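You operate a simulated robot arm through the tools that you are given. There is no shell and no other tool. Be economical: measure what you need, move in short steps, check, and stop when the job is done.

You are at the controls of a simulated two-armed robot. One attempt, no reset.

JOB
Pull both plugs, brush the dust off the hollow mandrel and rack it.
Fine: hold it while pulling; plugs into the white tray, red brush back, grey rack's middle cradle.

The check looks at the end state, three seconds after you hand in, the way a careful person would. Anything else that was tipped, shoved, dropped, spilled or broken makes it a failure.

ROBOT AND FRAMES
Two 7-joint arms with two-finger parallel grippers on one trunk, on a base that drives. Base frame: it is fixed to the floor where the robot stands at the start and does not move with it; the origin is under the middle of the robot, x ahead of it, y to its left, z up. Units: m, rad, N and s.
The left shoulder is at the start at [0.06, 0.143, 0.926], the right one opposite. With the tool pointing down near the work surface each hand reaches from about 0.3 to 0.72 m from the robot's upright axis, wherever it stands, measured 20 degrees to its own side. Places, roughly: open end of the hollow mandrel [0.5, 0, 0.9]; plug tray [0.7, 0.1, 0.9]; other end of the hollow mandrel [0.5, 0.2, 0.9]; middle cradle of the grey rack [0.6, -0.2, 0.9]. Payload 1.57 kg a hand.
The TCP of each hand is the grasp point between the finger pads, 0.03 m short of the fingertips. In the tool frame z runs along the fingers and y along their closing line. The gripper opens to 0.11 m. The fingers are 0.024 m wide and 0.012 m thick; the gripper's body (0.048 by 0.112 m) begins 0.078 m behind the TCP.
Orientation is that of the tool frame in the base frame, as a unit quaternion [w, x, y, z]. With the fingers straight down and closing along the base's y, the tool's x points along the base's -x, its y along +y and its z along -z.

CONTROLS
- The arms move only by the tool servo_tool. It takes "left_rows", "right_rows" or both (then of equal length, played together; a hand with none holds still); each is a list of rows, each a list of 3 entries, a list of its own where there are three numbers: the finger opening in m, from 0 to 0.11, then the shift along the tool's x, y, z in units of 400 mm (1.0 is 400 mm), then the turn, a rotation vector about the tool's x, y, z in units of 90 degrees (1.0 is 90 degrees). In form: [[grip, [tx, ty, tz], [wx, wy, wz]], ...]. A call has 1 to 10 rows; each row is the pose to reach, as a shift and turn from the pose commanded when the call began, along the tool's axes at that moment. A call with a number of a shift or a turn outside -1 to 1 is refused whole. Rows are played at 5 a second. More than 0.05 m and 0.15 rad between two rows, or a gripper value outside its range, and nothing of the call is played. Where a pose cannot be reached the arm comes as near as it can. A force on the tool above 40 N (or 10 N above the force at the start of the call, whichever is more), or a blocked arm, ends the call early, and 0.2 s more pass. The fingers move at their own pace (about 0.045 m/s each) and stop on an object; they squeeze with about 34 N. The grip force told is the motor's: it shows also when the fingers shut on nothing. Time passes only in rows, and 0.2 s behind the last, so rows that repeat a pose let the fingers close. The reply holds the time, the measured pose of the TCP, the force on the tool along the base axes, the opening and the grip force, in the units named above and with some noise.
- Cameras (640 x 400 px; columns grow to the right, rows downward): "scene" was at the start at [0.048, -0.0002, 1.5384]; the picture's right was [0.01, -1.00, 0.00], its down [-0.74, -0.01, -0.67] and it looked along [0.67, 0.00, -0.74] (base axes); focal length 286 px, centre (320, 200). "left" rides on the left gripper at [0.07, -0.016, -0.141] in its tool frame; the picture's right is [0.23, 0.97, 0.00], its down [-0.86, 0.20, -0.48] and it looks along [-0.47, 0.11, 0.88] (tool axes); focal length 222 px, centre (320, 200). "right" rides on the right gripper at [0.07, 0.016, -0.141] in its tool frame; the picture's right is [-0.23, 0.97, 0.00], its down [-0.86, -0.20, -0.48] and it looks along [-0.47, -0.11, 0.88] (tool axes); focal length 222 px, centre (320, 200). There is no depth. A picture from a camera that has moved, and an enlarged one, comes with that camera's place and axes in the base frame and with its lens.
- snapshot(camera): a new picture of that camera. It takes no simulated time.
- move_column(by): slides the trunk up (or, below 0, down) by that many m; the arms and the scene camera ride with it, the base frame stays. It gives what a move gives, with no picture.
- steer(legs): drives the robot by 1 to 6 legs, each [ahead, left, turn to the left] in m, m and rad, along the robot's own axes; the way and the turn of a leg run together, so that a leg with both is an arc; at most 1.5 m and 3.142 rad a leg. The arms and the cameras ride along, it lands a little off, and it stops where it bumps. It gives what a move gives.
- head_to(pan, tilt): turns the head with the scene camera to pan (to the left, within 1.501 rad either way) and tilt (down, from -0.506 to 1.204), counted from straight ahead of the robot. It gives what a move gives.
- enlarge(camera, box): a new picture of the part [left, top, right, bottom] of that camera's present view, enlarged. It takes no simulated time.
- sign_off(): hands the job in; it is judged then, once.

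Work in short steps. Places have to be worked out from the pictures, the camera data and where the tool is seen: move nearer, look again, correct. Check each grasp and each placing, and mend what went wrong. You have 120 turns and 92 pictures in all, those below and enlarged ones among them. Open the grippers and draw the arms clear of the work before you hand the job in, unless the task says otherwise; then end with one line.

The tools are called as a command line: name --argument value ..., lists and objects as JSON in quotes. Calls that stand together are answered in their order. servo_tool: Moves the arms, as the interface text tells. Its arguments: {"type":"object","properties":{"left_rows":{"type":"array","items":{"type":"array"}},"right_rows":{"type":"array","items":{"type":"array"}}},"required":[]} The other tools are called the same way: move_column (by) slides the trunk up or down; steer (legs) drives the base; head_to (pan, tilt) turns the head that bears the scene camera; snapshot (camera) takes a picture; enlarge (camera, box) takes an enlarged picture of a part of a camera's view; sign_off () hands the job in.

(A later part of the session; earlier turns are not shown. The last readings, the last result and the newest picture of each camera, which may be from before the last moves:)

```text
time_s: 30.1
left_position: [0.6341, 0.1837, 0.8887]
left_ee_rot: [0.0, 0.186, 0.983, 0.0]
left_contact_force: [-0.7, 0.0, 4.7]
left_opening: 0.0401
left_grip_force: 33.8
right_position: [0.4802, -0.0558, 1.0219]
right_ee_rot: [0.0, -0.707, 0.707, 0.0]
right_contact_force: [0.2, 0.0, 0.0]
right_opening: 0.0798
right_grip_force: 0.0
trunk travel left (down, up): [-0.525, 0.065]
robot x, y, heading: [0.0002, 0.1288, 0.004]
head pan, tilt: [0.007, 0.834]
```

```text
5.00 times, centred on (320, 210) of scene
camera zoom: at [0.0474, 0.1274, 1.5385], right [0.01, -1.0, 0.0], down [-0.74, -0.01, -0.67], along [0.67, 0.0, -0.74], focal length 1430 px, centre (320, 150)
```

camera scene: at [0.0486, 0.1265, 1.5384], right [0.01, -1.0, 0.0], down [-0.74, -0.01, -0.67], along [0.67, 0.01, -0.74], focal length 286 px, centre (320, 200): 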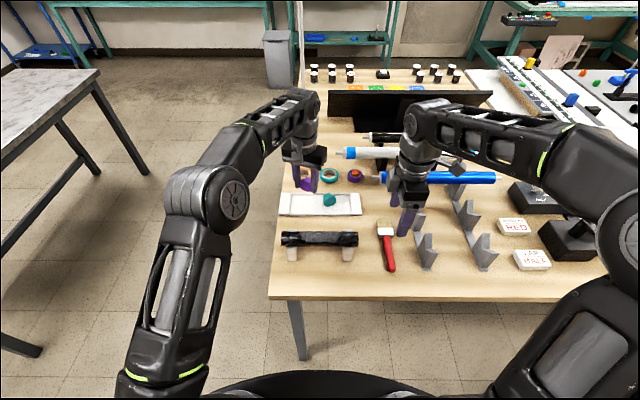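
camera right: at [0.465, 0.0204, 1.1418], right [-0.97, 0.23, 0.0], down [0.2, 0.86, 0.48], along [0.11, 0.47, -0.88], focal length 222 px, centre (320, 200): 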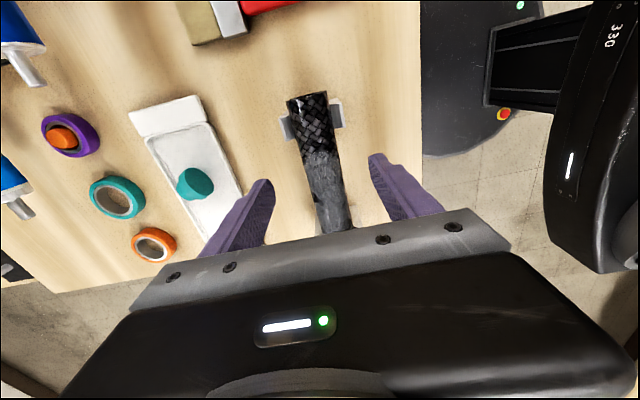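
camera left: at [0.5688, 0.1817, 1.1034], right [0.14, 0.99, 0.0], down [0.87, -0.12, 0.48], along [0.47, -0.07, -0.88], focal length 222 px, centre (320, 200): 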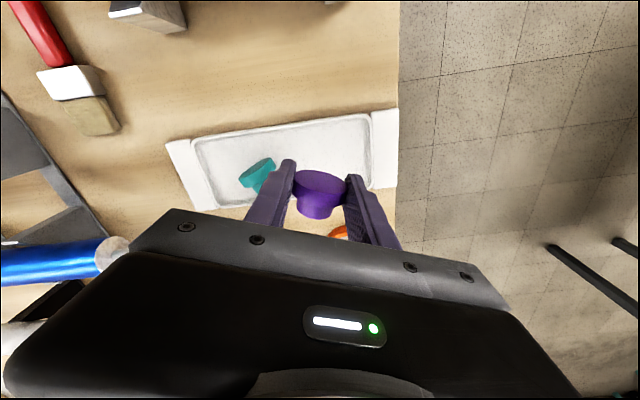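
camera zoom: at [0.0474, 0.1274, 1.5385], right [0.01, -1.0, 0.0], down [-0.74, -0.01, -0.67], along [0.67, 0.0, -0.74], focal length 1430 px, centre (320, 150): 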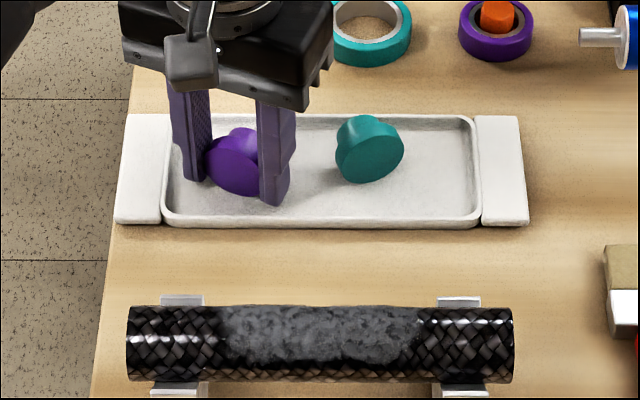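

In contact with the floor. Release and lift clear, bringing the left hand back a little.

servo_tool --left_rows '[[0.044, [0, 0, -0.002], [0, 0, 0]], [0.048, [0, 0, -0.002], [0, 0, 0]], [0.056, [0, 0, -0.002], [0, 0, 0]], [0.06, [0, 0, -0.002], [0, 0, 0]], [0.06, [0, 0, -0.03], [0, 0, 0]], [0.06, [0, 0, -0.1], [0, 0, 0]], [0.06, [0.02, 0, -0.2], [0, 0, 0]], [0.06, [0.08, 0.02, -0.28], [0, 0, 0]], [0.06, [0.16, 0.08, -0.3], [0, 0, 0]], [0.06, [0.22, 0.16, -0.3], [0, 0, 0]]]'

enlarge --camera "scene" --box '[260, 170, 440, 290]'

snapshot --camera "right"

```text
time_s: 32.3
left_position: [0.5738, 0.2765, 1.0073]
left_ee_rot: [0.0, 0.186, 0.983, 0.0]
left_contact_force: [0.0, -0.4, 0.3]
left_opening: 0.0601
left_grip_force: 0.1
right_position: [0.4794, -0.0547, 1.022]
right_ee_rot: [0.0, -0.707, 0.707, 0.0]
right_contact_force: [-0.4, 0.5, -0.5]
right_opening: 0.08
right_grip_force: 0.1
trunk travel left (down, up): [-0.525, 0.065]
robot x, y, heading: [-0.0065, 0.1294, 0.002]
head pan, tilt: [0.007, 0.834]
```

```text
3.33 times, centred on (350, 230) of scene
camera zoom: at [0.0477, 0.1283, 1.5384], right [0.01, -1.0, 0.0], down [-0.74, -0.01, -0.67], along [0.67, 0.0, -0.74], focal length 953 px, centre (220, 100)
```

zoom: 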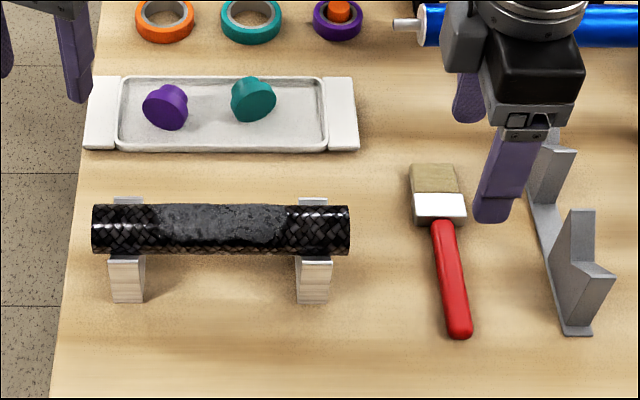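

```text
58 pictures are left
camera right: at [0.4649, -0.1244, 1.1653], right [-0.97, 0.23, 0.0], down [0.2, 0.85, 0.48], along [0.11, 0.47, -0.88], focal length 222 px, centre (320, 200)
```

right: 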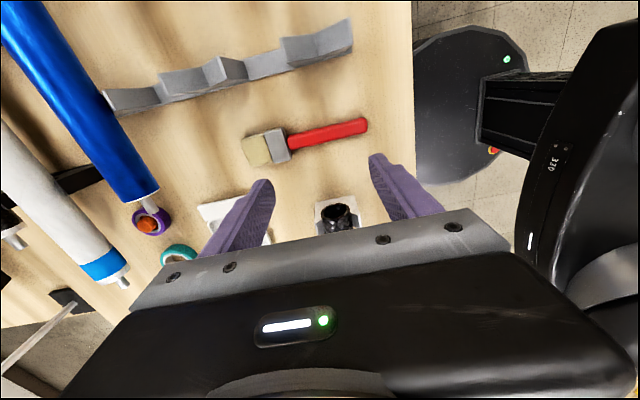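

Both plugs lie in the tray and the dust patch is visible on top of the tube. The brush lies along x at y≈−0.063 (handle x 0.414–0.52, tip 0.583). I turn the right hand to close along y above the handle.

servo_tool --right_rows '[[0.08, [0.002, 0, 0], [0, 0, 0.095]], [0.075, [0.004, 0, 0], [0, 0, 0.19]], [0.07, [0.006, 0, 0], [0, 0, 0.285]], [0.065, [0.008, 0, 0], [0, 0, 0.38]], [0.06, [0.01, 0.002, 0], [0, 0, 0.475]], [0.055, [0.012, 0.004, 0], [0, 0, 0.57]], [0.05, [0.014, 0.006, 0], [0, 0, 0.665]], [0.05, [0.016, 0.008, 0], [0, 0, 0.76]], [0.05, [0.018, 0.01, 0], [0, 0, 0.855]], [0.05, [0.02, 0.012, 0], [0, 0, 0.95]]]'

servo_tool --right_rows '[[0.05, [0, 0, 0.03], [0, 0, 0.048]], [0.05, [0, 0, 0.08], [0, 0, 0.048]], [0.05, [0, 0, 0.13], [0, 0, 0.048]]]'

snapshot --camera "right"

enlarge --camera "scene" --box '[340, 180, 490, 280]'

```text
time_s: 34.5
left_position: [0.5737, 0.275, 1.0086]
left_ee_rot: [0.0, 0.186, 0.983, 0.0]
left_contact_force: [0.1, -0.1, 0.1]
left_opening: 0.0602
left_grip_force: 0.1
right_position: [0.4753, -0.0612, 1.0234]
right_ee_rot: [0.0, -0.037, 0.999, 0.0]
right_contact_force: [0.0, 0.0, -0.9]
right_opening: 0.0501
right_grip_force: 0.0
trunk travel left (down, up): [-0.525, 0.065]
robot x, y, heading: [-0.0005, 0.1268, 0.001]
head pan, tilt: [0.007, 0.834]
```

```text
time_s: 35.3
left_position: [0.5742, 0.2747, 1.0068]
left_ee_rot: [0.001, 0.186, 0.983, 0.0]
left_contact_force: [-0.1, -0.1, 0.2]
left_opening: 0.0598
left_grip_force: 0.0
right_position: [0.477, -0.0609, 0.9718]
right_ee_rot: [0.0, -0.001, 1.0, 0.0]
right_contact_force: [-0.2, -0.5, 0.0]
right_opening: 0.05
right_grip_force: 0.1
trunk travel left (down, up): [-0.525, 0.065]
robot x, y, heading: [-0.004, 0.1302, 0.004]
head pan, tilt: [0.007, 0.834]
```

```text
57 pictures are left
camera right: at [0.4081, -0.0451, 1.1145], right [0.23, 0.97, 0.0], down [0.86, -0.2, 0.48], along [0.47, -0.11, -0.88], focal length 222 px, centre (320, 200)
```

right: 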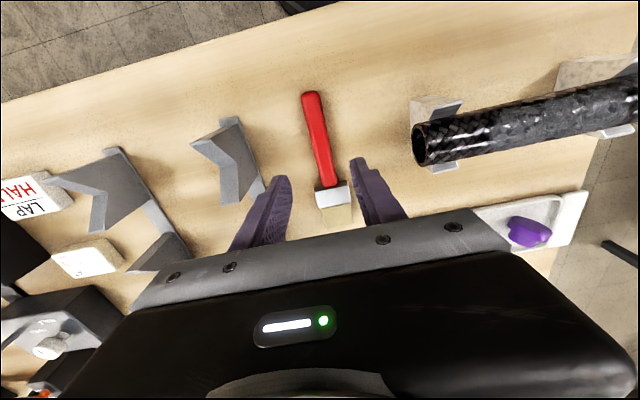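

```text
4.00 times, centred on (415, 230) of scene
camera zoom: at [0.0482, 0.1275, 1.5384], right [0.01, -1.0, 0.0], down [-0.74, -0.01, -0.67], along [0.67, 0.0, -0.74], focal length 1144 px, centre (-60, 80)
```

zoom: 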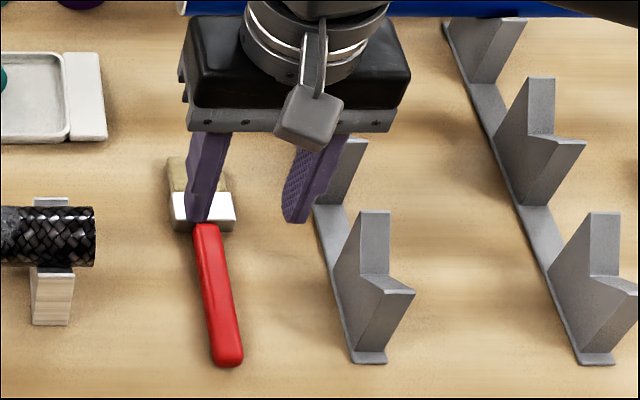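

Handle lies at y≈−0.060, centred between fingers. Descend to fingertips just above the table and close.

servo_tool --right_rows '[[0.05, [0, 0, 0.06], [0, 0, 0]], [0.05, [0, 0, 0.12], [0, 0, 0]], [0.05, [0, 0, 0.18], [0, 0, 0]], [0.05, [0, 0, 0.218], [0, 0, 0]], [0.03, [0, 0, 0.218], [0, 0, 0]], [0.01, [0, 0, 0.218], [0, 0, 0]], [0.0, [0, 0, 0.218], [0, 0, 0]], [0.0, [0, 0, 0.218], [0, 0, 0]]]'

enlarge --camera "scene" --box '[340, 180, 490, 280]'

```text
time_s: 37.1
left_position: [0.5741, 0.2746, 1.0069]
left_ee_rot: [0.0, 0.186, 0.983, -0.001]
left_contact_force: [0.6, -0.3, -0.5]
left_opening: 0.06
left_grip_force: 0.1
right_position: [0.476, -0.0623, 0.8824]
right_ee_rot: [0.0, 0.0, 1.0, -0.001]
right_contact_force: [-0.3, 0.2, -0.3]
right_opening: 0.019
right_grip_force: 29.5
trunk travel left (down, up): [-0.525, 0.065]
robot x, y, heading: [-0.0035, 0.1296, -0.0]
head pan, tilt: [0.007, 0.834]
```

```text
4.00 times, centred on (415, 230) of scene
camera zoom: at [0.048, 0.1275, 1.5384], right [0.01, -1.0, 0.0], down [-0.74, -0.01, -0.67], along [0.67, 0.0, -0.74], focal length 1144 px, centre (-60, 80)
```

zoom: 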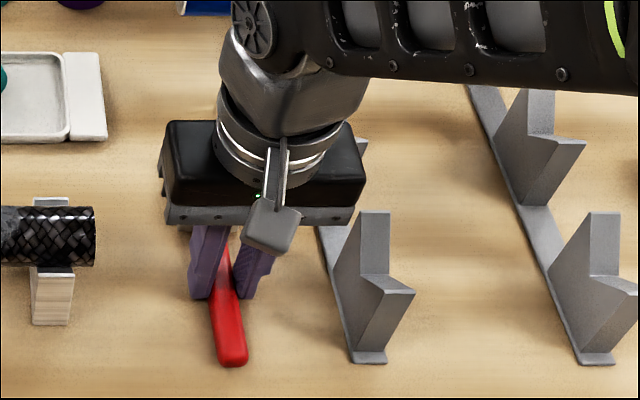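

Brush gripped (0.019 wide); its home TCP pose is (0.476, −0.0615, 0.8825). Lift, carry near the tube and tilt the bristles down about 20°.

servo_tool --right_rows '[[0.0, [0, 0, -0.05], [0, 0, 0]], [0.0, [0, 0, -0.14], [0, 0, 0]], [0.0, [0, 0, -0.24], [0, 0, 0]], [0.0, [0.03, 0.06, -0.34], [0, 0, 0]], [0.0, [0.07, 0.13, -0.38], [0, 0.05, 0]], [0.0, [0.11, 0.2, -0.38], [0, 0.1, 0]], [0.0, [0.15, 0.27, -0.38], [0, 0.15, 0]], [0.0, [0.19, 0.34, -0.38], [0, 0.2, 0]], [0.0, [0.21, 0.405, -0.38], [0, 0.222, 0]]]'

snapshot --camera "right"

snapshot --camera "scene"

```text
time_s: 39.1
left_position: [0.5745, 0.2748, 1.0072]
left_ee_rot: [0.001, 0.186, 0.983, 0.0]
left_contact_force: [-0.5, -0.2, -0.1]
left_opening: 0.06
left_grip_force: 0.1
right_position: [0.4136, 0.047, 1.0327]
right_ee_rot: [-0.129, -0.003, 0.992, 0.01]
right_contact_force: [0.4, -0.7, -0.8]
right_opening: 0.0184
right_grip_force: 33.1
right hand out of reach, approached as far as the arm can: row 8, 9
trunk travel left (down, up): [-0.525, 0.065]
robot x, y, heading: [-0.0002, 0.128, 0.003]
head pan, tilt: [0.007, 0.834]
```

```text
54 pictures are left
camera right: at [0.3834, 0.0596, 1.1906], right [0.22, 0.98, -0.04], down [0.95, -0.2, 0.24], along [0.23, -0.09, -0.97], focal length 222 px, centre (320, 200)
```

right: 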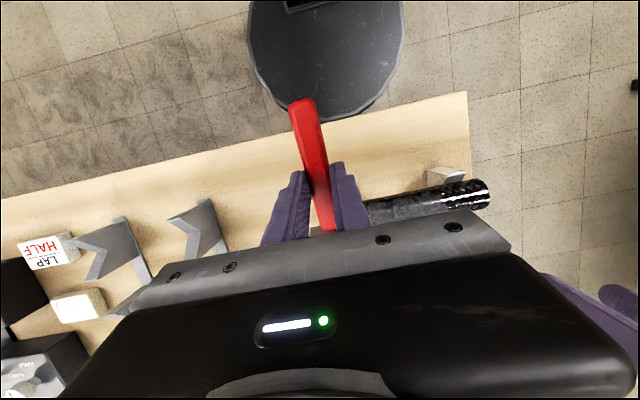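

```text
53 pictures are left
camera scene: at [0.048, 0.1278, 1.5384], right [0.01, -1.0, 0.0], down [-0.74, -0.01, -0.67], along [0.67, 0.0, -0.74], focal length 286 px, centre (320, 200)
```

scene: 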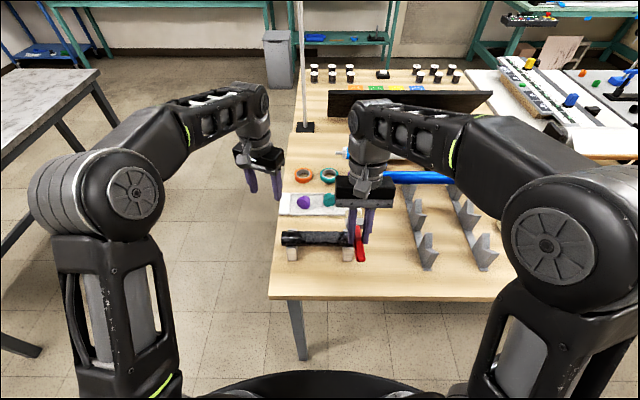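

Too close to the body for the tilt. Back the base off by 0.1 m and left 0.12 m with the hands high.

steer --legs '[[-0.1, 0.12, 0]]'

```text
time_s: 40.5
left_position: [0.4722, 0.4003, 1.0063]
left_ee_rot: [0.0, 0.184, 0.983, -0.001]
left_contact_force: [0.0, 0.0, 0.3]
left_opening: 0.0601
left_grip_force: 0.1
right_position: [0.3118, 0.1723, 1.0335]
right_ee_rot: [-0.129, -0.004, 0.992, 0.01]
right_contact_force: [-0.6, -0.1, -0.6]
right_opening: 0.0189
right_grip_force: 32.7
trunk travel left (down, up): [-0.525, 0.065]
robot x, y, heading: [-0.0987, 0.2489, 0.003]
head pan, tilt: [0.007, 0.834]
```

Base moved. Bring the brush tip (est. 0.098 ahead, 0.047 below the TCP) over the far-left part of the dust at about (0.50, 0.16, 0.965) and look.

servo_tool --right_rows '[[0.0, [-0.06, -0.01, 0], [0, 0, 0]], [0.0, [-0.12, -0.02, -0.001], [0, 0, 0]], [0.0, [-0.18, -0.03, -0.003], [0, 0, 0]], [0.0, [-0.232, -0.03, -0.004], [0, 0, 0]]]'

snapshot --camera "scene"

snapshot --camera "left"

```text
time_s: 41.5
left_position: [0.4757, 0.4002, 1.0032]
left_ee_rot: [-0.003, 0.185, 0.983, 0.0]
left_contact_force: [1.0, -0.2, -0.6]
left_opening: 0.06
left_grip_force: 0.1
right_position: [0.3834, 0.1273, 0.998]
right_ee_rot: [-0.132, -0.005, 0.991, 0.01]
right_contact_force: [1.7, 0.5, -1.0]
right_opening: 0.0187
right_grip_force: 33.4
right hand out of reach, approached as far as the arm can: row 1, 2, 3, 4
trunk travel left (down, up): [-0.525, 0.065]
robot x, y, heading: [-0.1041, 0.2513, 0.005]
head pan, tilt: [0.007, 0.834]
```

```text
52 pictures are left
camera scene: at [-0.0468, 0.2506, 1.5381], right [0.01, -1.0, 0.0], down [-0.74, -0.01, -0.67], along [0.67, 0.01, -0.74], focal length 286 px, centre (320, 200)
```

scene: 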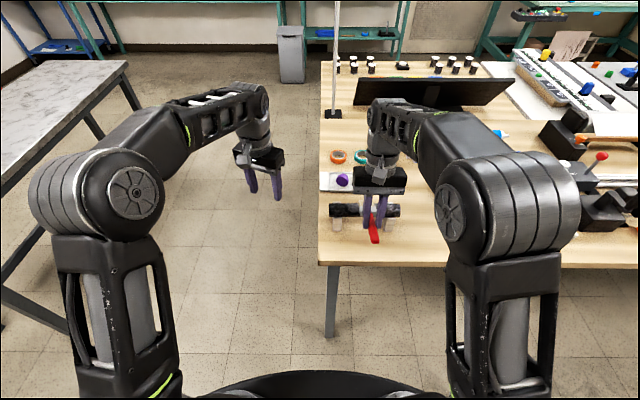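

```text
51 pictures are left
camera left: at [0.407, 0.4087, 1.1445], right [0.14, 0.99, 0.0], down [0.87, -0.12, 0.47], along [0.47, -0.07, -0.88], focal length 222 px, centre (320, 200)
```

left: 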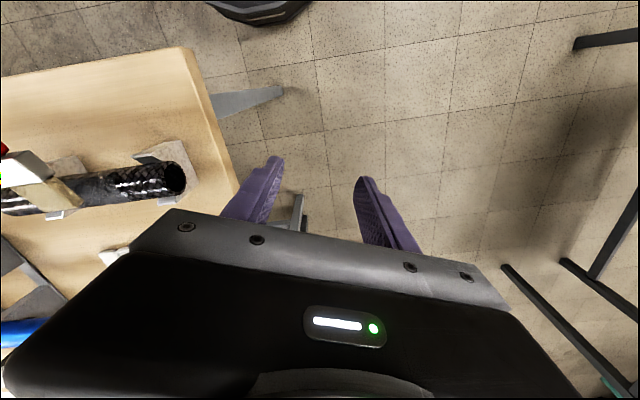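

Reach seems limited by hand height relative to the shoulders. Raise the trunk by 0.06 so the hands can work lower relative to it.

move_column --by 0.06

enlarge --camera "left" --box '[0, 110, 200, 235]'

```text
time_s: 42.5
left_position: [0.4716, 0.4002, 1.0669]
left_ee_rot: [0.0, 0.185, 0.983, 0.0]
left_contact_force: [-0.4, -0.7, -0.6]
left_opening: 0.06
left_grip_force: 0.0
right_position: [0.3787, 0.129, 1.0594]
right_ee_rot: [-0.129, -0.004, 0.992, 0.01]
right_contact_force: [0.5, 0.4, -0.4]
right_opening: 0.0187
right_grip_force: 33.1
trunk travel left (down, up): [-0.585, 0.005]
robot x, y, heading: [-0.1055, 0.2492, 0.002]
head pan, tilt: [0.007, 0.834]
```

```text
3.20 times, centred on (100, 172) of left
camera zoom: at [0.4023, 0.4092, 1.2072], right [0.14, 0.99, 0.0], down [0.87, -0.12, 0.48], along [0.47, -0.07, -0.88], focal length 711 px, centre (1024, 288)
```

zoom: 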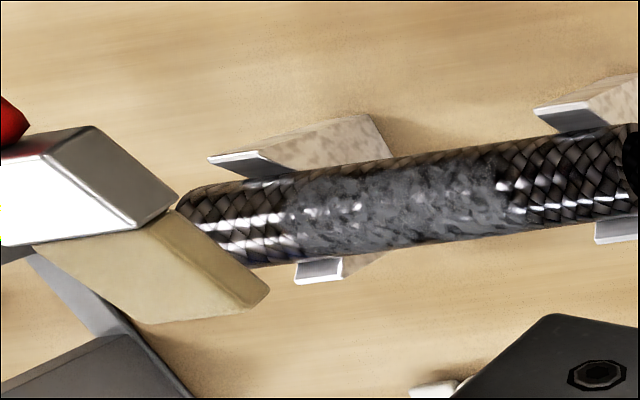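

Clear view of the dust from the left camera. Move the tip towards (0.50, 0.16, 0.96).

servo_tool --right_rows '[[0.0, [-0.03, 0.026, 0.037], [0, 0, 0]], [0.0, [-0.06, 0.052, 0.074], [0, 0, 0]], [0.0, [-0.089, 0.0775, 0.111], [0, 0, 0]]]'

enlarge --camera "left" --box '[0, 110, 200, 235]'

enlarge --camera "scene" --box '[310, 160, 460, 260]'

```text
time_s: 43.3
left_position: [0.4725, 0.3998, 1.0667]
left_ee_rot: [0.0, 0.184, 0.983, 0.0]
left_contact_force: [-0.3, 0.4, 1.4]
left_opening: 0.06
left_grip_force: 0.1
right_position: [0.4033, 0.162, 1.0108]
right_ee_rot: [-0.13, -0.003, 0.991, 0.01]
right_contact_force: [0.4, -0.4, 0.0]
right_opening: 0.0187
right_grip_force: 32.7
trunk travel left (down, up): [-0.585, 0.005]
robot x, y, heading: [-0.1, 0.2468, 0.001]
head pan, tilt: [0.007, 0.834]
```

```text
3.20 times, centred on (100, 172) of left
camera zoom: at [0.4028, 0.4093, 1.207], right [0.14, 0.99, 0.0], down [0.87, -0.12, 0.48], along [0.47, -0.07, -0.88], focal length 711 px, centre (1024, 288)
```

zoom: 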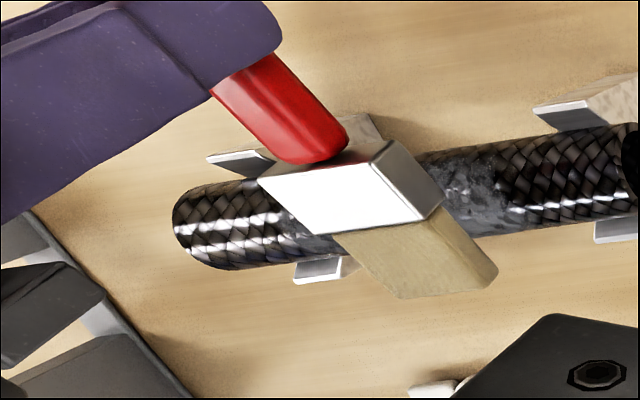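

```text
4.00 times, centred on (385, 210) of scene
camera zoom: at [-0.0524, 0.2512, 1.5983], right [0.01, -1.0, 0.0], down [-0.74, -0.01, -0.67], along [0.67, 0.01, -0.74], focal length 1144 px, centre (60, 160)
```

zoom: 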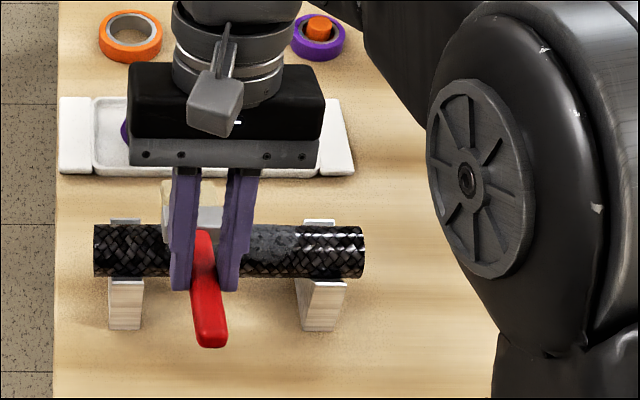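

Tip verified at about (0.50, 0.16, ~0.955). Lower in small steps until light contact.

servo_tool --right_rows '[[0.0, [0.005, 0, 0.01], [0, 0, 0]], [0.0, [0.009, 0, 0.02], [0, 0, 0]], [0.0, [0.014, 0, 0.03], [0, 0, 0]], [0.0, [0.017, 0, 0.037], [0, 0, 0]]]'

enlarge --camera "left" --box '[0, 110, 200, 235]'

```text
time_s: 44.3
left_position: [0.4727, 0.3997, 1.0665]
left_ee_rot: [0.0, 0.186, 0.983, 0.001]
left_contact_force: [0.4, 0.0, 0.7]
left_opening: 0.06
left_grip_force: 0.0
right_position: [0.3916, 0.1622, 0.998]
right_ee_rot: [-0.129, -0.004, 0.992, 0.011]
right_contact_force: [-0.3, 0.0, 0.0]
right_opening: 0.0185
right_grip_force: 33.2
trunk travel left (down, up): [-0.585, 0.005]
robot x, y, heading: [-0.1031, 0.2487, 0.004]
head pan, tilt: [0.007, 0.834]
```

```text
3.20 times, centred on (100, 172) of left
camera zoom: at [0.4022, 0.4091, 1.2073], right [0.14, 0.99, 0.0], down [0.87, -0.12, 0.48], along [0.47, -0.07, -0.88], focal length 711 px, centre (1024, 288)
```

zoom: 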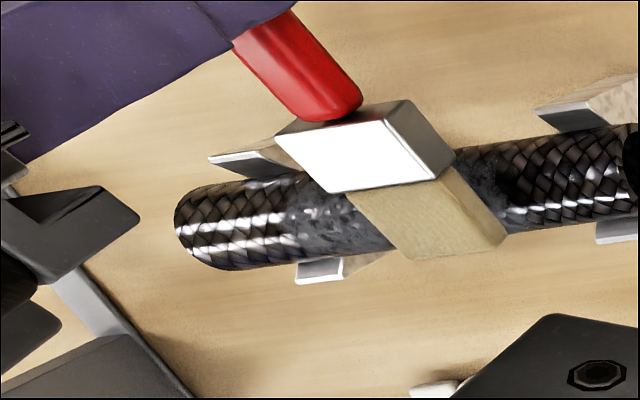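

No contact yet (tip ≈0.49, 0.162). Lower straight down in 3 mm steps.

servo_tool --right_rows '[[0.0, [-0.002, 0, 0.0075], [0, 0, 0]], [0.0, [-0.004, 0, 0.015], [0, 0, 0]], [0.0, [-0.006, 0, 0.022], [0, 0, 0]], [0.0, [-0.0077, 0, 0.029], [0, 0, 0]]]'

enlarge --camera "left" --box '[0, 110, 200, 235]'

```text
time_s: 45.3
left_position: [0.472, 0.3999, 1.0674]
left_ee_rot: [0.0, 0.184, 0.983, 0.001]
left_contact_force: [0.1, -0.6, -0.1]
left_opening: 0.0601
left_grip_force: 0.1
right_position: [0.3911, 0.1637, 0.9849]
right_ee_rot: [-0.128, -0.005, 0.992, 0.01]
right_contact_force: [0.3, 0.2, 9.6]
right_opening: 0.0188
right_grip_force: 33.2
trunk travel left (down, up): [-0.585, 0.005]
robot x, y, heading: [-0.1008, 0.2517, 0.001]
head pan, tilt: [0.007, 0.834]
```

```text
3.20 times, centred on (100, 172) of left
camera zoom: at [0.4017, 0.4092, 1.2076], right [0.14, 0.99, 0.0], down [0.87, -0.12, 0.48], along [0.47, -0.07, -0.88], focal length 711 px, centre (1024, 288)
```

zoom: 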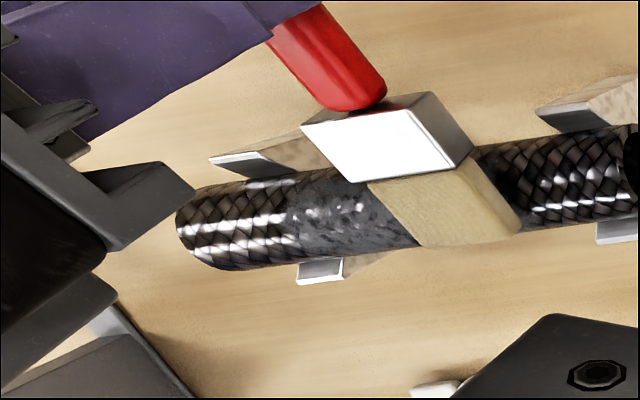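

Contact at 9.6 N. Ease slightly and stroke toward the robot (−x) by 3 cm.

servo_tool --right_rows '[[0.0, [0.0145, 0, 0.0018], [0, 0, 0]], [0.0, [0.029, 0, 0.0056], [0, 0, 0]], [0.0, [0.0435, 0, 0.0094], [0, 0, 0]], [0.0, [0.058, 0, 0.014], [0, 0, 0]], [0.0, [0.0725, 0, 0.02], [0, 0, 0]]]'

enlarge --camera "left" --box '[0, 110, 200, 235]'

```text
time_s: 46.5
left_position: [0.4722, 0.3995, 1.0657]
left_ee_rot: [0.0, 0.185, 0.983, 0.0]
left_contact_force: [-0.7, -0.9, -0.3]
left_opening: 0.0597
left_grip_force: 0.1
right_position: [0.3596, 0.1608, 0.984]
right_ee_rot: [-0.129, -0.004, 0.992, 0.01]
right_contact_force: [0.0, 0.0, -0.4]
right_opening: 0.0189
right_grip_force: 33.1
trunk travel left (down, up): [-0.585, 0.005]
robot x, y, heading: [-0.0991, 0.2508, 0.001]
head pan, tilt: [0.007, 0.834]
```

```text
3.20 times, centred on (100, 172) of left
camera zoom: at [0.4021, 0.4091, 1.2073], right [0.14, 0.99, 0.0], down [0.87, -0.12, 0.48], along [0.47, -0.07, -0.88], focal length 711 px, centre (1024, 288)
```

zoom: 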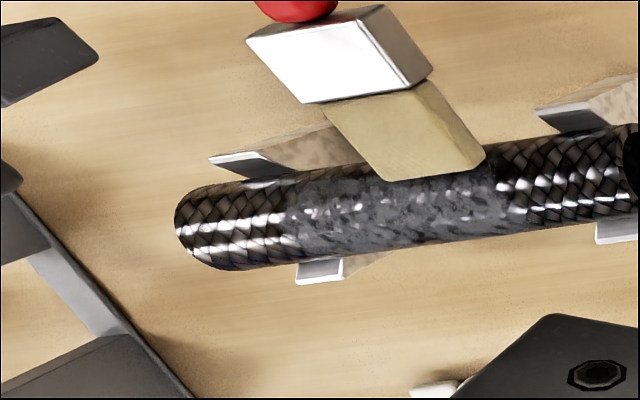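

The dust seems little changed; zoom closer to judge.

enlarge --camera "left" --box '[80, 150, 176, 210]'

```text
6.67 times, centred on (128, 180) of left
camera zoom: at [0.4021, 0.4091, 1.2073], right [0.14, 0.99, 0.0], down [0.87, -0.12, 0.48], along [0.47, -0.07, -0.88], focal length 1481 px, centre (1600, 333)
```

zoom: 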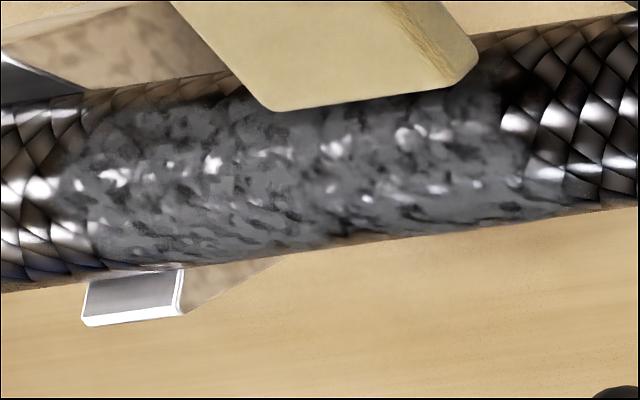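

Still dusty. Try lengthwise strokes with the bristle tips right on top: lift, set the tips over the axis (x≈0.482, y≈0.165) and lower to light contact.

servo_tool --right_rows '[[0.0, [0.0128, 0.005, -0.0484], [0, 0, 0]], [0.0, [-0.054, 0.01, -0.035], [0, 0, 0]], [0.0, [-0.057, 0.01, -0.023], [0, 0, 0]], [0.0, [-0.058, 0.01, -0.019], [0, 0, 0]], [0.0, [-0.059, 0.01, -0.0157], [0, 0, 0]]]'

enlarge --camera "left" --box '[0, 110, 200, 235]'

```text
time_s: 47.7
left_position: [0.472, 0.3991, 1.0677]
left_ee_rot: [0.0, 0.186, 0.983, 0.001]
left_contact_force: [0.1, 0.0, -1.0]
left_opening: 0.06
left_grip_force: 0.0
right_position: [0.3868, 0.1652, 0.9849]
right_ee_rot: [-0.129, -0.005, 0.992, 0.011]
right_contact_force: [-2.1, -1.1, 6.3]
right_opening: 0.0188
right_grip_force: 32.8
trunk travel left (down, up): [-0.585, 0.005]
robot x, y, heading: [-0.1034, 0.2494, 0.001]
head pan, tilt: [0.007, 0.834]
```

```text
3.20 times, centred on (100, 172) of left
camera zoom: at [0.4018, 0.4091, 1.2076], right [0.14, 0.99, 0.0], down [0.87, -0.12, 0.48], along [0.47, -0.07, -0.88], focal length 711 px, centre (1024, 288)
```

zoom: 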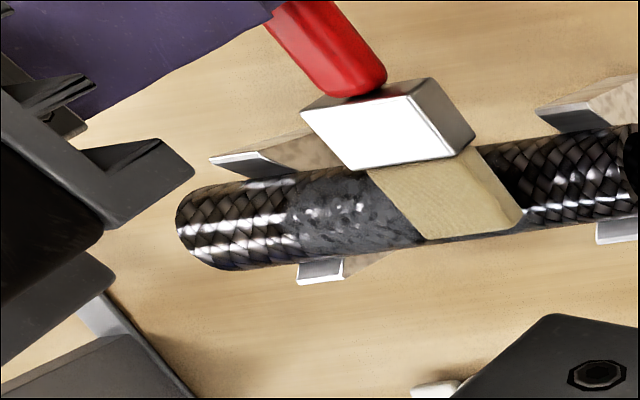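

6 N contact. Sweep lengthwise toward −y by 9 cm.

servo_tool --right_rows '[[0.0, [0.002, -0.025, 0], [0, 0, 0]], [0.0, [0.004, -0.05, 0], [0, 0, 0]], [0.0, [0.006, -0.075, 0], [0, 0, 0]], [0.0, [0.008, -0.1, 0], [0, 0, 0]], [0.0, [0.01, -0.125, 0], [0, 0, 0]], [0.0, [0.012, -0.15, 0], [0, 0, 0]], [0.0, [0.014, -0.175, 0], [0, 0, 0]], [0.0, [0.015, -0.2, 0], [0, 0, 0]], [0.0, [0.015, -0.225, 0], [0, 0, 0]]]'

enlarge --camera "left" --box '[0, 110, 200, 235]'

```text
time_s: 49.7
left_position: [0.4719, 0.3995, 1.0676]
left_ee_rot: [0.0, 0.184, 0.983, 0.0]
left_contact_force: [0.3, -0.3, -0.6]
left_opening: 0.0598
left_grip_force: 0.1
right_position: [0.3795, 0.0747, 0.9854]
right_ee_rot: [-0.128, -0.004, 0.992, 0.011]
right_contact_force: [0.1, 0.5, 2.7]
right_opening: 0.0187
right_grip_force: 33.0
trunk travel left (down, up): [-0.585, 0.005]
robot x, y, heading: [-0.1024, 0.25, -0.001]
head pan, tilt: [0.007, 0.834]
```

```text
3.20 times, centred on (100, 172) of left
camera zoom: at [0.4021, 0.4091, 1.2074], right [0.14, 0.99, 0.0], down [0.87, -0.12, 0.48], along [0.47, -0.07, -0.88], focal length 711 px, centre (1024, 288)
```

zoom: 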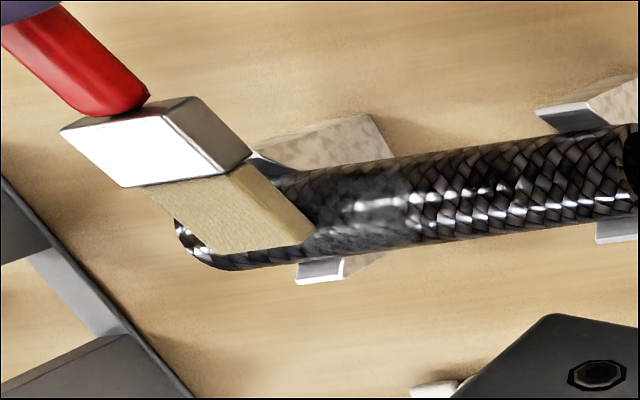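

Lengthwise sweeping clears the dust and the tube stayed put. Sweep back +y, a touch lower, to finish the remainder.

servo_tool --right_rows '[[0.0, [-0.001, 0, 0.003], [0, 0, 0]], [0.0, [-0.002, 0.025, 0.004], [0, 0, 0]], [0.0, [-0.004, 0.05, 0.004], [0, 0, 0]], [0.0, [-0.006, 0.075, 0.004], [0, 0, 0]], [0.0, [-0.008, 0.1, 0.004], [0, 0, 0]], [0.0, [-0.01, 0.13, 0.004], [0, 0, 0]], [0.0, [-0.012, 0.16, 0.004], [0, 0, 0]], [0.0, [-0.014, 0.19, 0.004], [0, 0, 0]], [0.0, [-0.015, 0.225, 0.004], [0, 0, 0]], [0.0, [-0.015, 0.25, 0.004], [0, 0, 0]]]'

enlarge --camera "left" --box '[0, 110, 200, 235]'

```text
time_s: 51.9
left_position: [0.472, 0.3992, 1.0667]
left_ee_rot: [0.001, 0.185, 0.983, 0.0]
left_contact_force: [0.5, -0.1, 0.6]
left_opening: 0.0601
left_grip_force: 0.0
right_position: [0.3842, 0.1755, 0.9836]
right_ee_rot: [-0.129, -0.004, 0.992, 0.011]
right_contact_force: [-0.8, -2.8, 5.3]
right_opening: 0.0185
right_grip_force: 32.9
trunk travel left (down, up): [-0.585, 0.005]
robot x, y, heading: [-0.1008, 0.2499, 0.003]
head pan, tilt: [0.007, 0.834]
```

```text
3.20 times, centred on (100, 172) of left
camera zoom: at [0.4019, 0.4091, 1.2075], right [0.14, 0.99, 0.0], down [0.87, -0.12, 0.48], along [0.47, -0.07, -0.88], focal length 711 px, centre (1024, 288)
```

zoom: 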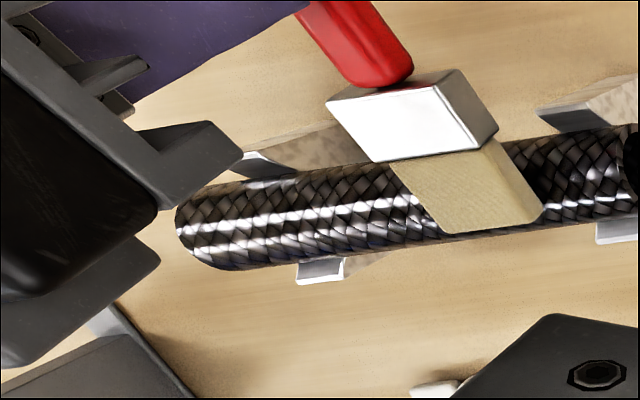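

Tube now looks clean. Lift straight up and level the brush again.

servo_tool --right_rows '[[0.0, [0.0128, 0, -0.048], [0, 0, 0]], [0.0, [0.0256, 0, -0.097], [0, 0, 0]], [0.0, [0.0384, 0, -0.145], [0, 0, 0]], [0.0, [0.0384, 0, -0.145], [0.005, -0.055, 0.002]], [0.0, [0.0384, 0, -0.145], [0.01, -0.11, 0.003]], [0.0, [0.0384, 0, -0.145], [0.014, -0.164, 0.005]]]'

enlarge --camera "left" --box '[0, 110, 200, 235]'

enlarge --camera "scene" --box '[310, 160, 460, 260]'

```text
time_s: 53.3
left_position: [0.4725, 0.3997, 1.0668]
left_ee_rot: [0.0, 0.185, 0.983, 0.0]
left_contact_force: [-0.4, 0.0, 0.6]
left_opening: 0.06
left_grip_force: 0.2
right_position: [0.3851, 0.175, 1.0426]
right_ee_rot: [0.0, -0.001, 1.0, -0.001]
right_contact_force: [-0.3, 0.3, -1.2]
right_opening: 0.0187
right_grip_force: 33.3
trunk travel left (down, up): [-0.585, 0.005]
robot x, y, heading: [-0.1013, 0.2487, 0.001]
head pan, tilt: [0.007, 0.834]
```

```text
3.20 times, centred on (100, 172) of left
camera zoom: at [0.4018, 0.409, 1.2075], right [0.14, 0.99, 0.0], down [0.87, -0.12, 0.48], along [0.47, -0.07, -0.88], focal length 711 px, centre (1024, 288)
```

zoom: 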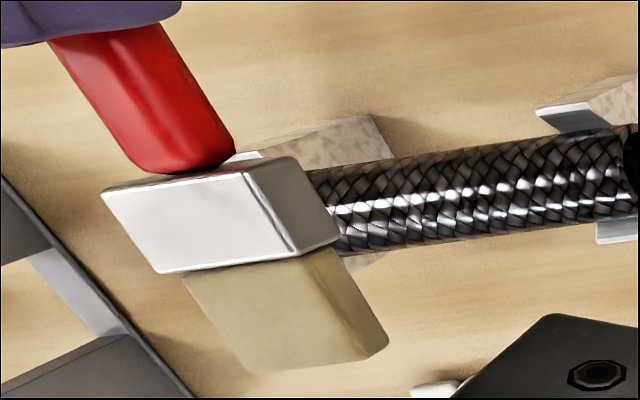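

```text
4.00 times, centred on (385, 210) of scene
camera zoom: at [-0.0538, 0.2509, 1.5984], right [0.01, -1.0, 0.0], down [-0.74, -0.01, -0.67], along [0.67, 0.01, -0.74], focal length 1144 px, centre (60, 160)
```

zoom: 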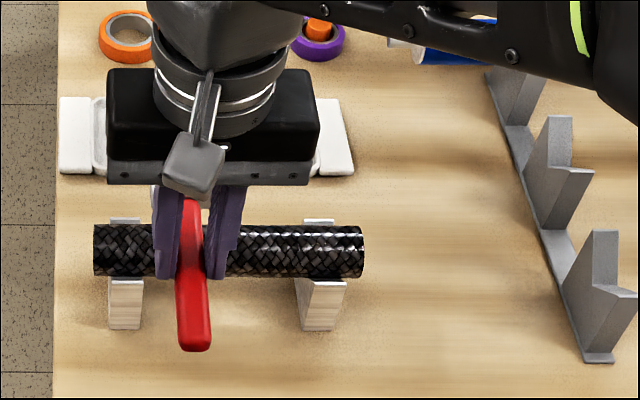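

Clean from both sides. Drive back to the start spot to return the brush.

steer --legs '[[0, -0.25, 0], [0.1, 0, 0]]'

snapshot --camera "right"

snapshot --camera "scene"

```text
time_s: 55.9
left_position: [0.5777, 0.1464, 1.0676]
left_ee_rot: [-0.001, 0.185, 0.983, 0.001]
left_contact_force: [0.9, 0.6, 0.0]
left_opening: 0.0603
left_grip_force: 0.1
right_position: [0.49, -0.0814, 1.0415]
right_ee_rot: [-0.001, 0.001, 1.0, -0.001]
right_contact_force: [-0.3, 1.4, -0.4]
right_opening: 0.0188
right_grip_force: 33.2
trunk travel left (down, up): [-0.585, 0.005]
robot x, y, heading: [0.0008, -0.0038, 0.002]
head pan, tilt: [0.007, 0.834]
```

```text
38 pictures are left
camera right: at [0.422, -0.064, 1.1847], right [0.23, 0.97, 0.0], down [0.86, -0.2, 0.48], along [0.46, -0.11, -0.88], focal length 222 px, centre (320, 200)
```

right: 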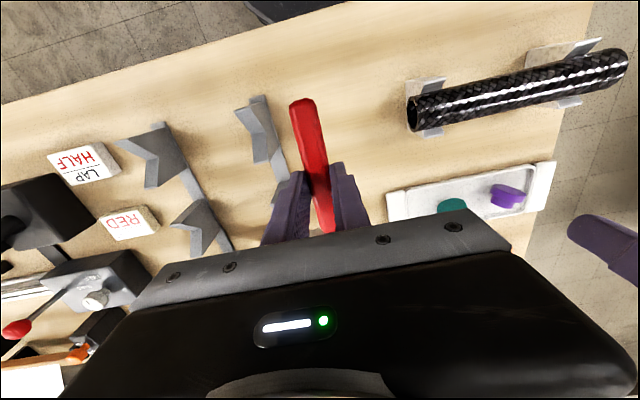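

```text
37 pictures are left
camera scene: at [0.0527, -0.003, 1.5983], right [0.01, -1.0, 0.0], down [-0.74, -0.01, -0.67], along [0.67, 0.01, -0.74], focal length 286 px, centre (320, 200)
```

scene: 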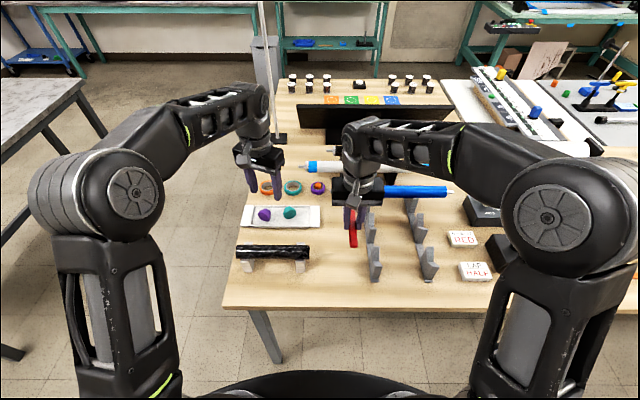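

Lower the brush back to its home pose; final part slow.

servo_tool --right_rows '[[0.0, [0.035, 0.05, 0.06], [0, 0, 0]], [0.0, [0.035, 0.05, 0.15], [0, 0, 0]], [0.0, [0.035, 0.05, 0.24], [0, 0, 0]], [0.0, [0.035, 0.05, 0.32], [0, 0, 0]], [0.0, [0.035, 0.05, 0.36], [0, 0, 0]], [0.0, [0.035, 0.05, 0.38], [0, 0, 0]], [0.0, [0.035, 0.05, 0.39], [0, 0, 0]], [0.0, [0.035, 0.05, 0.394], [0, 0, 0]]]'

enlarge --camera "scene" --box '[280, 180, 430, 280]'

```text
time_s: 57.7
left_position: [0.5752, 0.1442, 1.0672]
left_ee_rot: [0.0, 0.185, 0.983, 0.0]
left_contact_force: [-0.5, -0.5, -0.6]
left_opening: 0.06
left_grip_force: 0.2
right_position: [0.4744, -0.0589, 0.8853]
right_ee_rot: [0.0, -0.001, 1.0, 0.0]
right_contact_force: [1.0, -0.4, 6.1]
right_opening: 0.0189
right_grip_force: 33.1
trunk travel left (down, up): [-0.585, 0.005]
robot x, y, heading: [0.0034, -0.0022, 0.005]
head pan, tilt: [0.007, 0.834]
```

```text
4.00 times, centred on (355, 230) of scene
camera zoom: at [0.0502, -0.003, 1.5986], right [0.01, -1.0, 0.0], down [-0.74, -0.01, -0.67], along [0.67, 0.01, -0.74], focal length 1144 px, centre (180, 80)
```

zoom: 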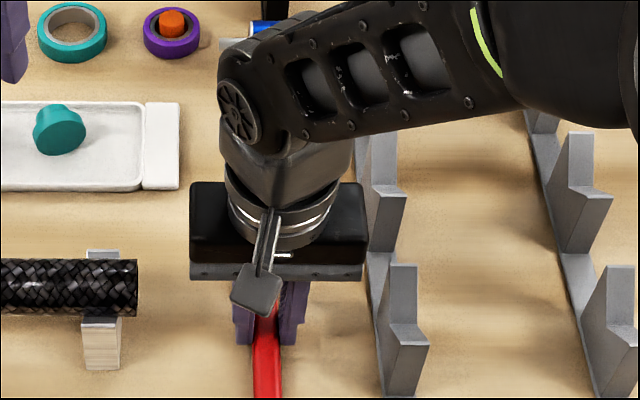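

Brush touches the table (6 N). Release and lift straight up.

servo_tool --right_rows '[[0.024, [0, 0, 0], [0, 0, 0]], [0.034, [0, 0, 0], [0, 0, 0]], [0.045, [0, 0, 0], [0, 0, 0]], [0.05, [0, 0, 0], [0, 0, 0]], [0.05, [0, 0, -0.05], [0, 0, 0]], [0.05, [0, 0, -0.15], [0, 0, 0]], [0.05, [0, 0, -0.25], [0, 0, 0]], [0.05, [0.02, 0, -0.33], [0, 0, 0]]]'

snapshot --camera "right"

enlarge --camera "scene" --box '[310, 180, 460, 280]'

```text
time_s: 59.5
left_position: [0.5755, 0.1447, 1.0677]
left_ee_rot: [0.0, 0.186, 0.983, 0.0]
left_contact_force: [-0.4, 0.2, 0.5]
left_opening: 0.0601
left_grip_force: 0.1
right_position: [0.466, -0.0607, 1.0194]
right_ee_rot: [-0.001, 0.0, 1.0, -0.001]
right_contact_force: [-0.8, -0.4, -0.2]
right_opening: 0.0502
right_grip_force: 0.1
trunk travel left (down, up): [-0.585, 0.005]
robot x, y, heading: [0.0049, -0.0035, 0.006]
head pan, tilt: [0.007, 0.834]
```

```text
35 pictures are left
camera right: at [0.3982, -0.0448, 1.1609], right [0.23, 0.97, 0.0], down [0.86, -0.2, 0.48], along [0.46, -0.11, -0.88], focal length 222 px, centre (320, 200)
```

right: 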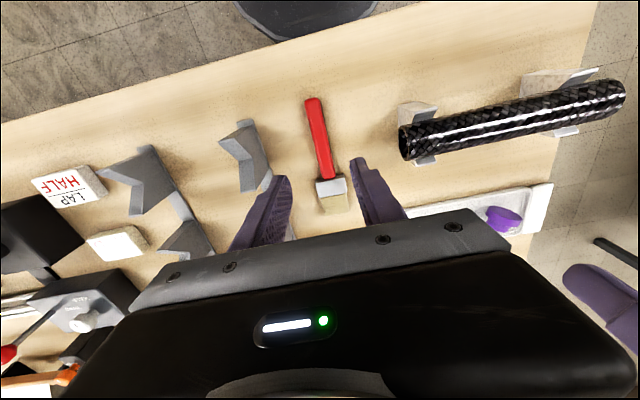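

```text
4.00 times, centred on (385, 230) of scene
camera zoom: at [0.0501, -0.0032, 1.5984], right [0.01, -1.0, 0.0], down [-0.74, -0.01, -0.67], along [0.67, 0.01, -0.74], focal length 1144 px, centre (60, 80)
```

zoom: 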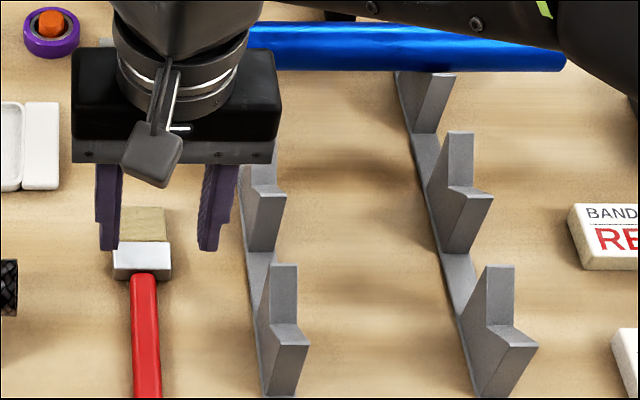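

The brush is back in its spot. Before racking, move the right hand above the rack to measure the middle cradles with its camera.

servo_tool --right_rows '[[0.05, [-0.03, -0.08, -0.05], [0, 0, 0]], [0.05, [-0.06, -0.16, -0.05], [0, 0, 0]], [0.05, [-0.09, -0.24, -0.05], [0, 0, 0]], [0.05, [-0.12, -0.32, -0.05], [0, 0, 0]], [0.05, [-0.15, -0.4, -0.05], [0, 0, 0]]]'

snapshot --camera "right"

```text
time_s: 60.7
left_position: [0.5772, 0.1446, 1.0665]
left_ee_rot: [0.001, 0.185, 0.983, 0.0]
left_contact_force: [1.4, -0.5, 1.1]
left_opening: 0.0599
left_grip_force: 0.1
right_position: [0.5274, -0.2205, 1.0375]
right_ee_rot: [-0.001, 0.0, 1.0, -0.001]
right_contact_force: [0.4, -0.2, -0.4]
right_opening: 0.0505
right_grip_force: 0.1
trunk travel left (down, up): [-0.585, 0.005]
robot x, y, heading: [0.0, -0.0044, -0.002]
head pan, tilt: [0.007, 0.834]
```

```text
33 pictures are left
camera right: at [0.4585, -0.2051, 1.1811], right [0.23, 0.97, 0.0], down [0.86, -0.2, 0.48], along [0.46, -0.11, -0.88], focal length 222 px, centre (320, 200)
```

right: 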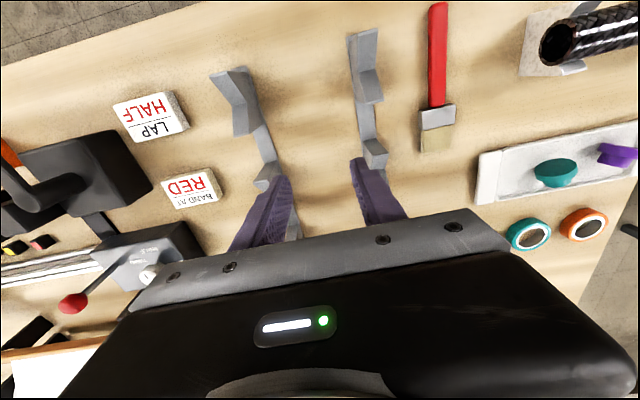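

Enlarge the cradle region.

enlarge --camera "right" --box '[200, 60, 440, 210]'

enlarge --camera "scene" --box '[350, 190, 455, 260]'

```text
2.67 times, centred on (320, 135) of right
camera zoom: at [0.4585, -0.2051, 1.1811], right [0.23, 0.97, 0.0], down [0.86, -0.2, 0.48], along [0.46, -0.11, -0.88], focal length 592 px, centre (320, 373)
```

zoom: 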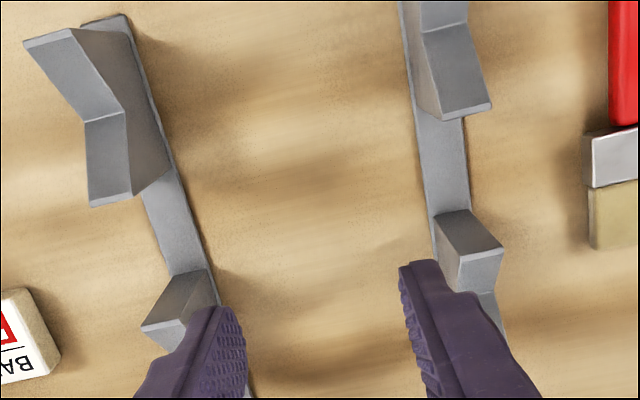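

```text
5.71 times, centred on (402, 225) of scene
camera zoom: at [0.0511, -0.0037, 1.5983], right [0.01, -1.0, 0.0], down [-0.74, -0.01, -0.67], along [0.67, 0.01, -0.74], focal length 1634 px, centre (-151, 57)
```

zoom: 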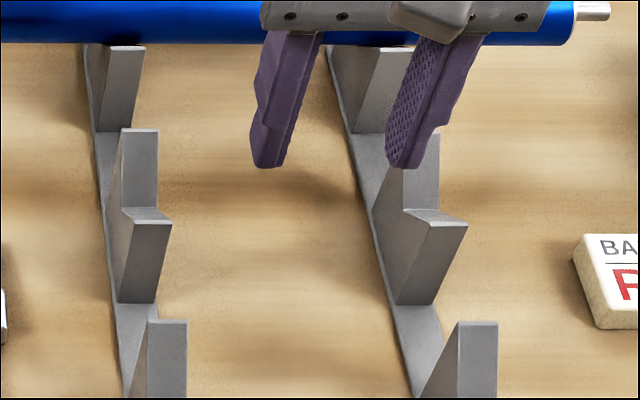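

Triangulated: middle cradle V centred at x≈0.580, lips z≈0.925, notch z≈0.896, rails y≈−0.152 and −0.296 (centre −0.224). So the tube axis should end at about (0.580, −0.224, 0.924). Drive left to pick up the tube.

steer --legs '[[0, 0.15, 0]]'

servo_tool --right_rows '[[0.06, [0.01, 0.03, 0], [0, 0, -0.095]], [0.07, [0.025, 0.08, 0], [0, 0, -0.19]], [0.08, [0.04, 0.13, 0], [0, 0, -0.285]], [0.08, [0.055, 0.18, 0], [0, 0, -0.38]], [0.08, [0.07, 0.23, 0], [0, 0, -0.475]], [0.08, [0.085, 0.28, 0.02], [0, 0, -0.57]], [0.08, [0.1, 0.33, 0.04], [0, 0, -0.665]], [0.08, [0.11, 0.38, 0.06], [0, 0, -0.76]], [0.08, [0.115, 0.43, 0.08], [0, 0, -0.855]], [0.08, [0.118, 0.48, 0.09], [0, 0, -0.95]]]'

```text
time_s: 62.1
left_position: [0.5756, 0.2985, 1.0666]
left_ee_rot: [0.0, 0.186, 0.983, -0.001]
left_contact_force: [0.3, 0.1, -0.1]
left_opening: 0.0597
left_grip_force: 0.0
right_position: [0.5265, -0.0673, 1.0388]
right_ee_rot: [0.0, 0.001, 1.0, -0.001]
right_contact_force: [-0.5, -0.6, -0.2]
right_opening: 0.0499
right_grip_force: 0.0
trunk travel left (down, up): [-0.585, 0.005]
robot x, y, heading: [0.0016, 0.153, -0.0]
head pan, tilt: [0.007, 0.834]
```

```text
time_s: 64.3
left_position: [0.5776, 0.2976, 1.0666]
left_ee_rot: [0.0, 0.185, 0.983, 0.0]
left_contact_force: [-0.3, 0.3, 0.1]
left_opening: 0.0599
left_grip_force: 0.1
right_position: [0.4795, 0.1261, 1.0008]
right_ee_rot: [-0.001, -0.68, 0.734, 0.0]
right_contact_force: [-0.1, 0.4, -1.1]
right_opening: 0.0801
right_grip_force: 0.0
trunk travel left (down, up): [-0.585, 0.005]
robot x, y, heading: [0.0056, 0.1492, 0.0]
head pan, tilt: [0.007, 0.834]
```

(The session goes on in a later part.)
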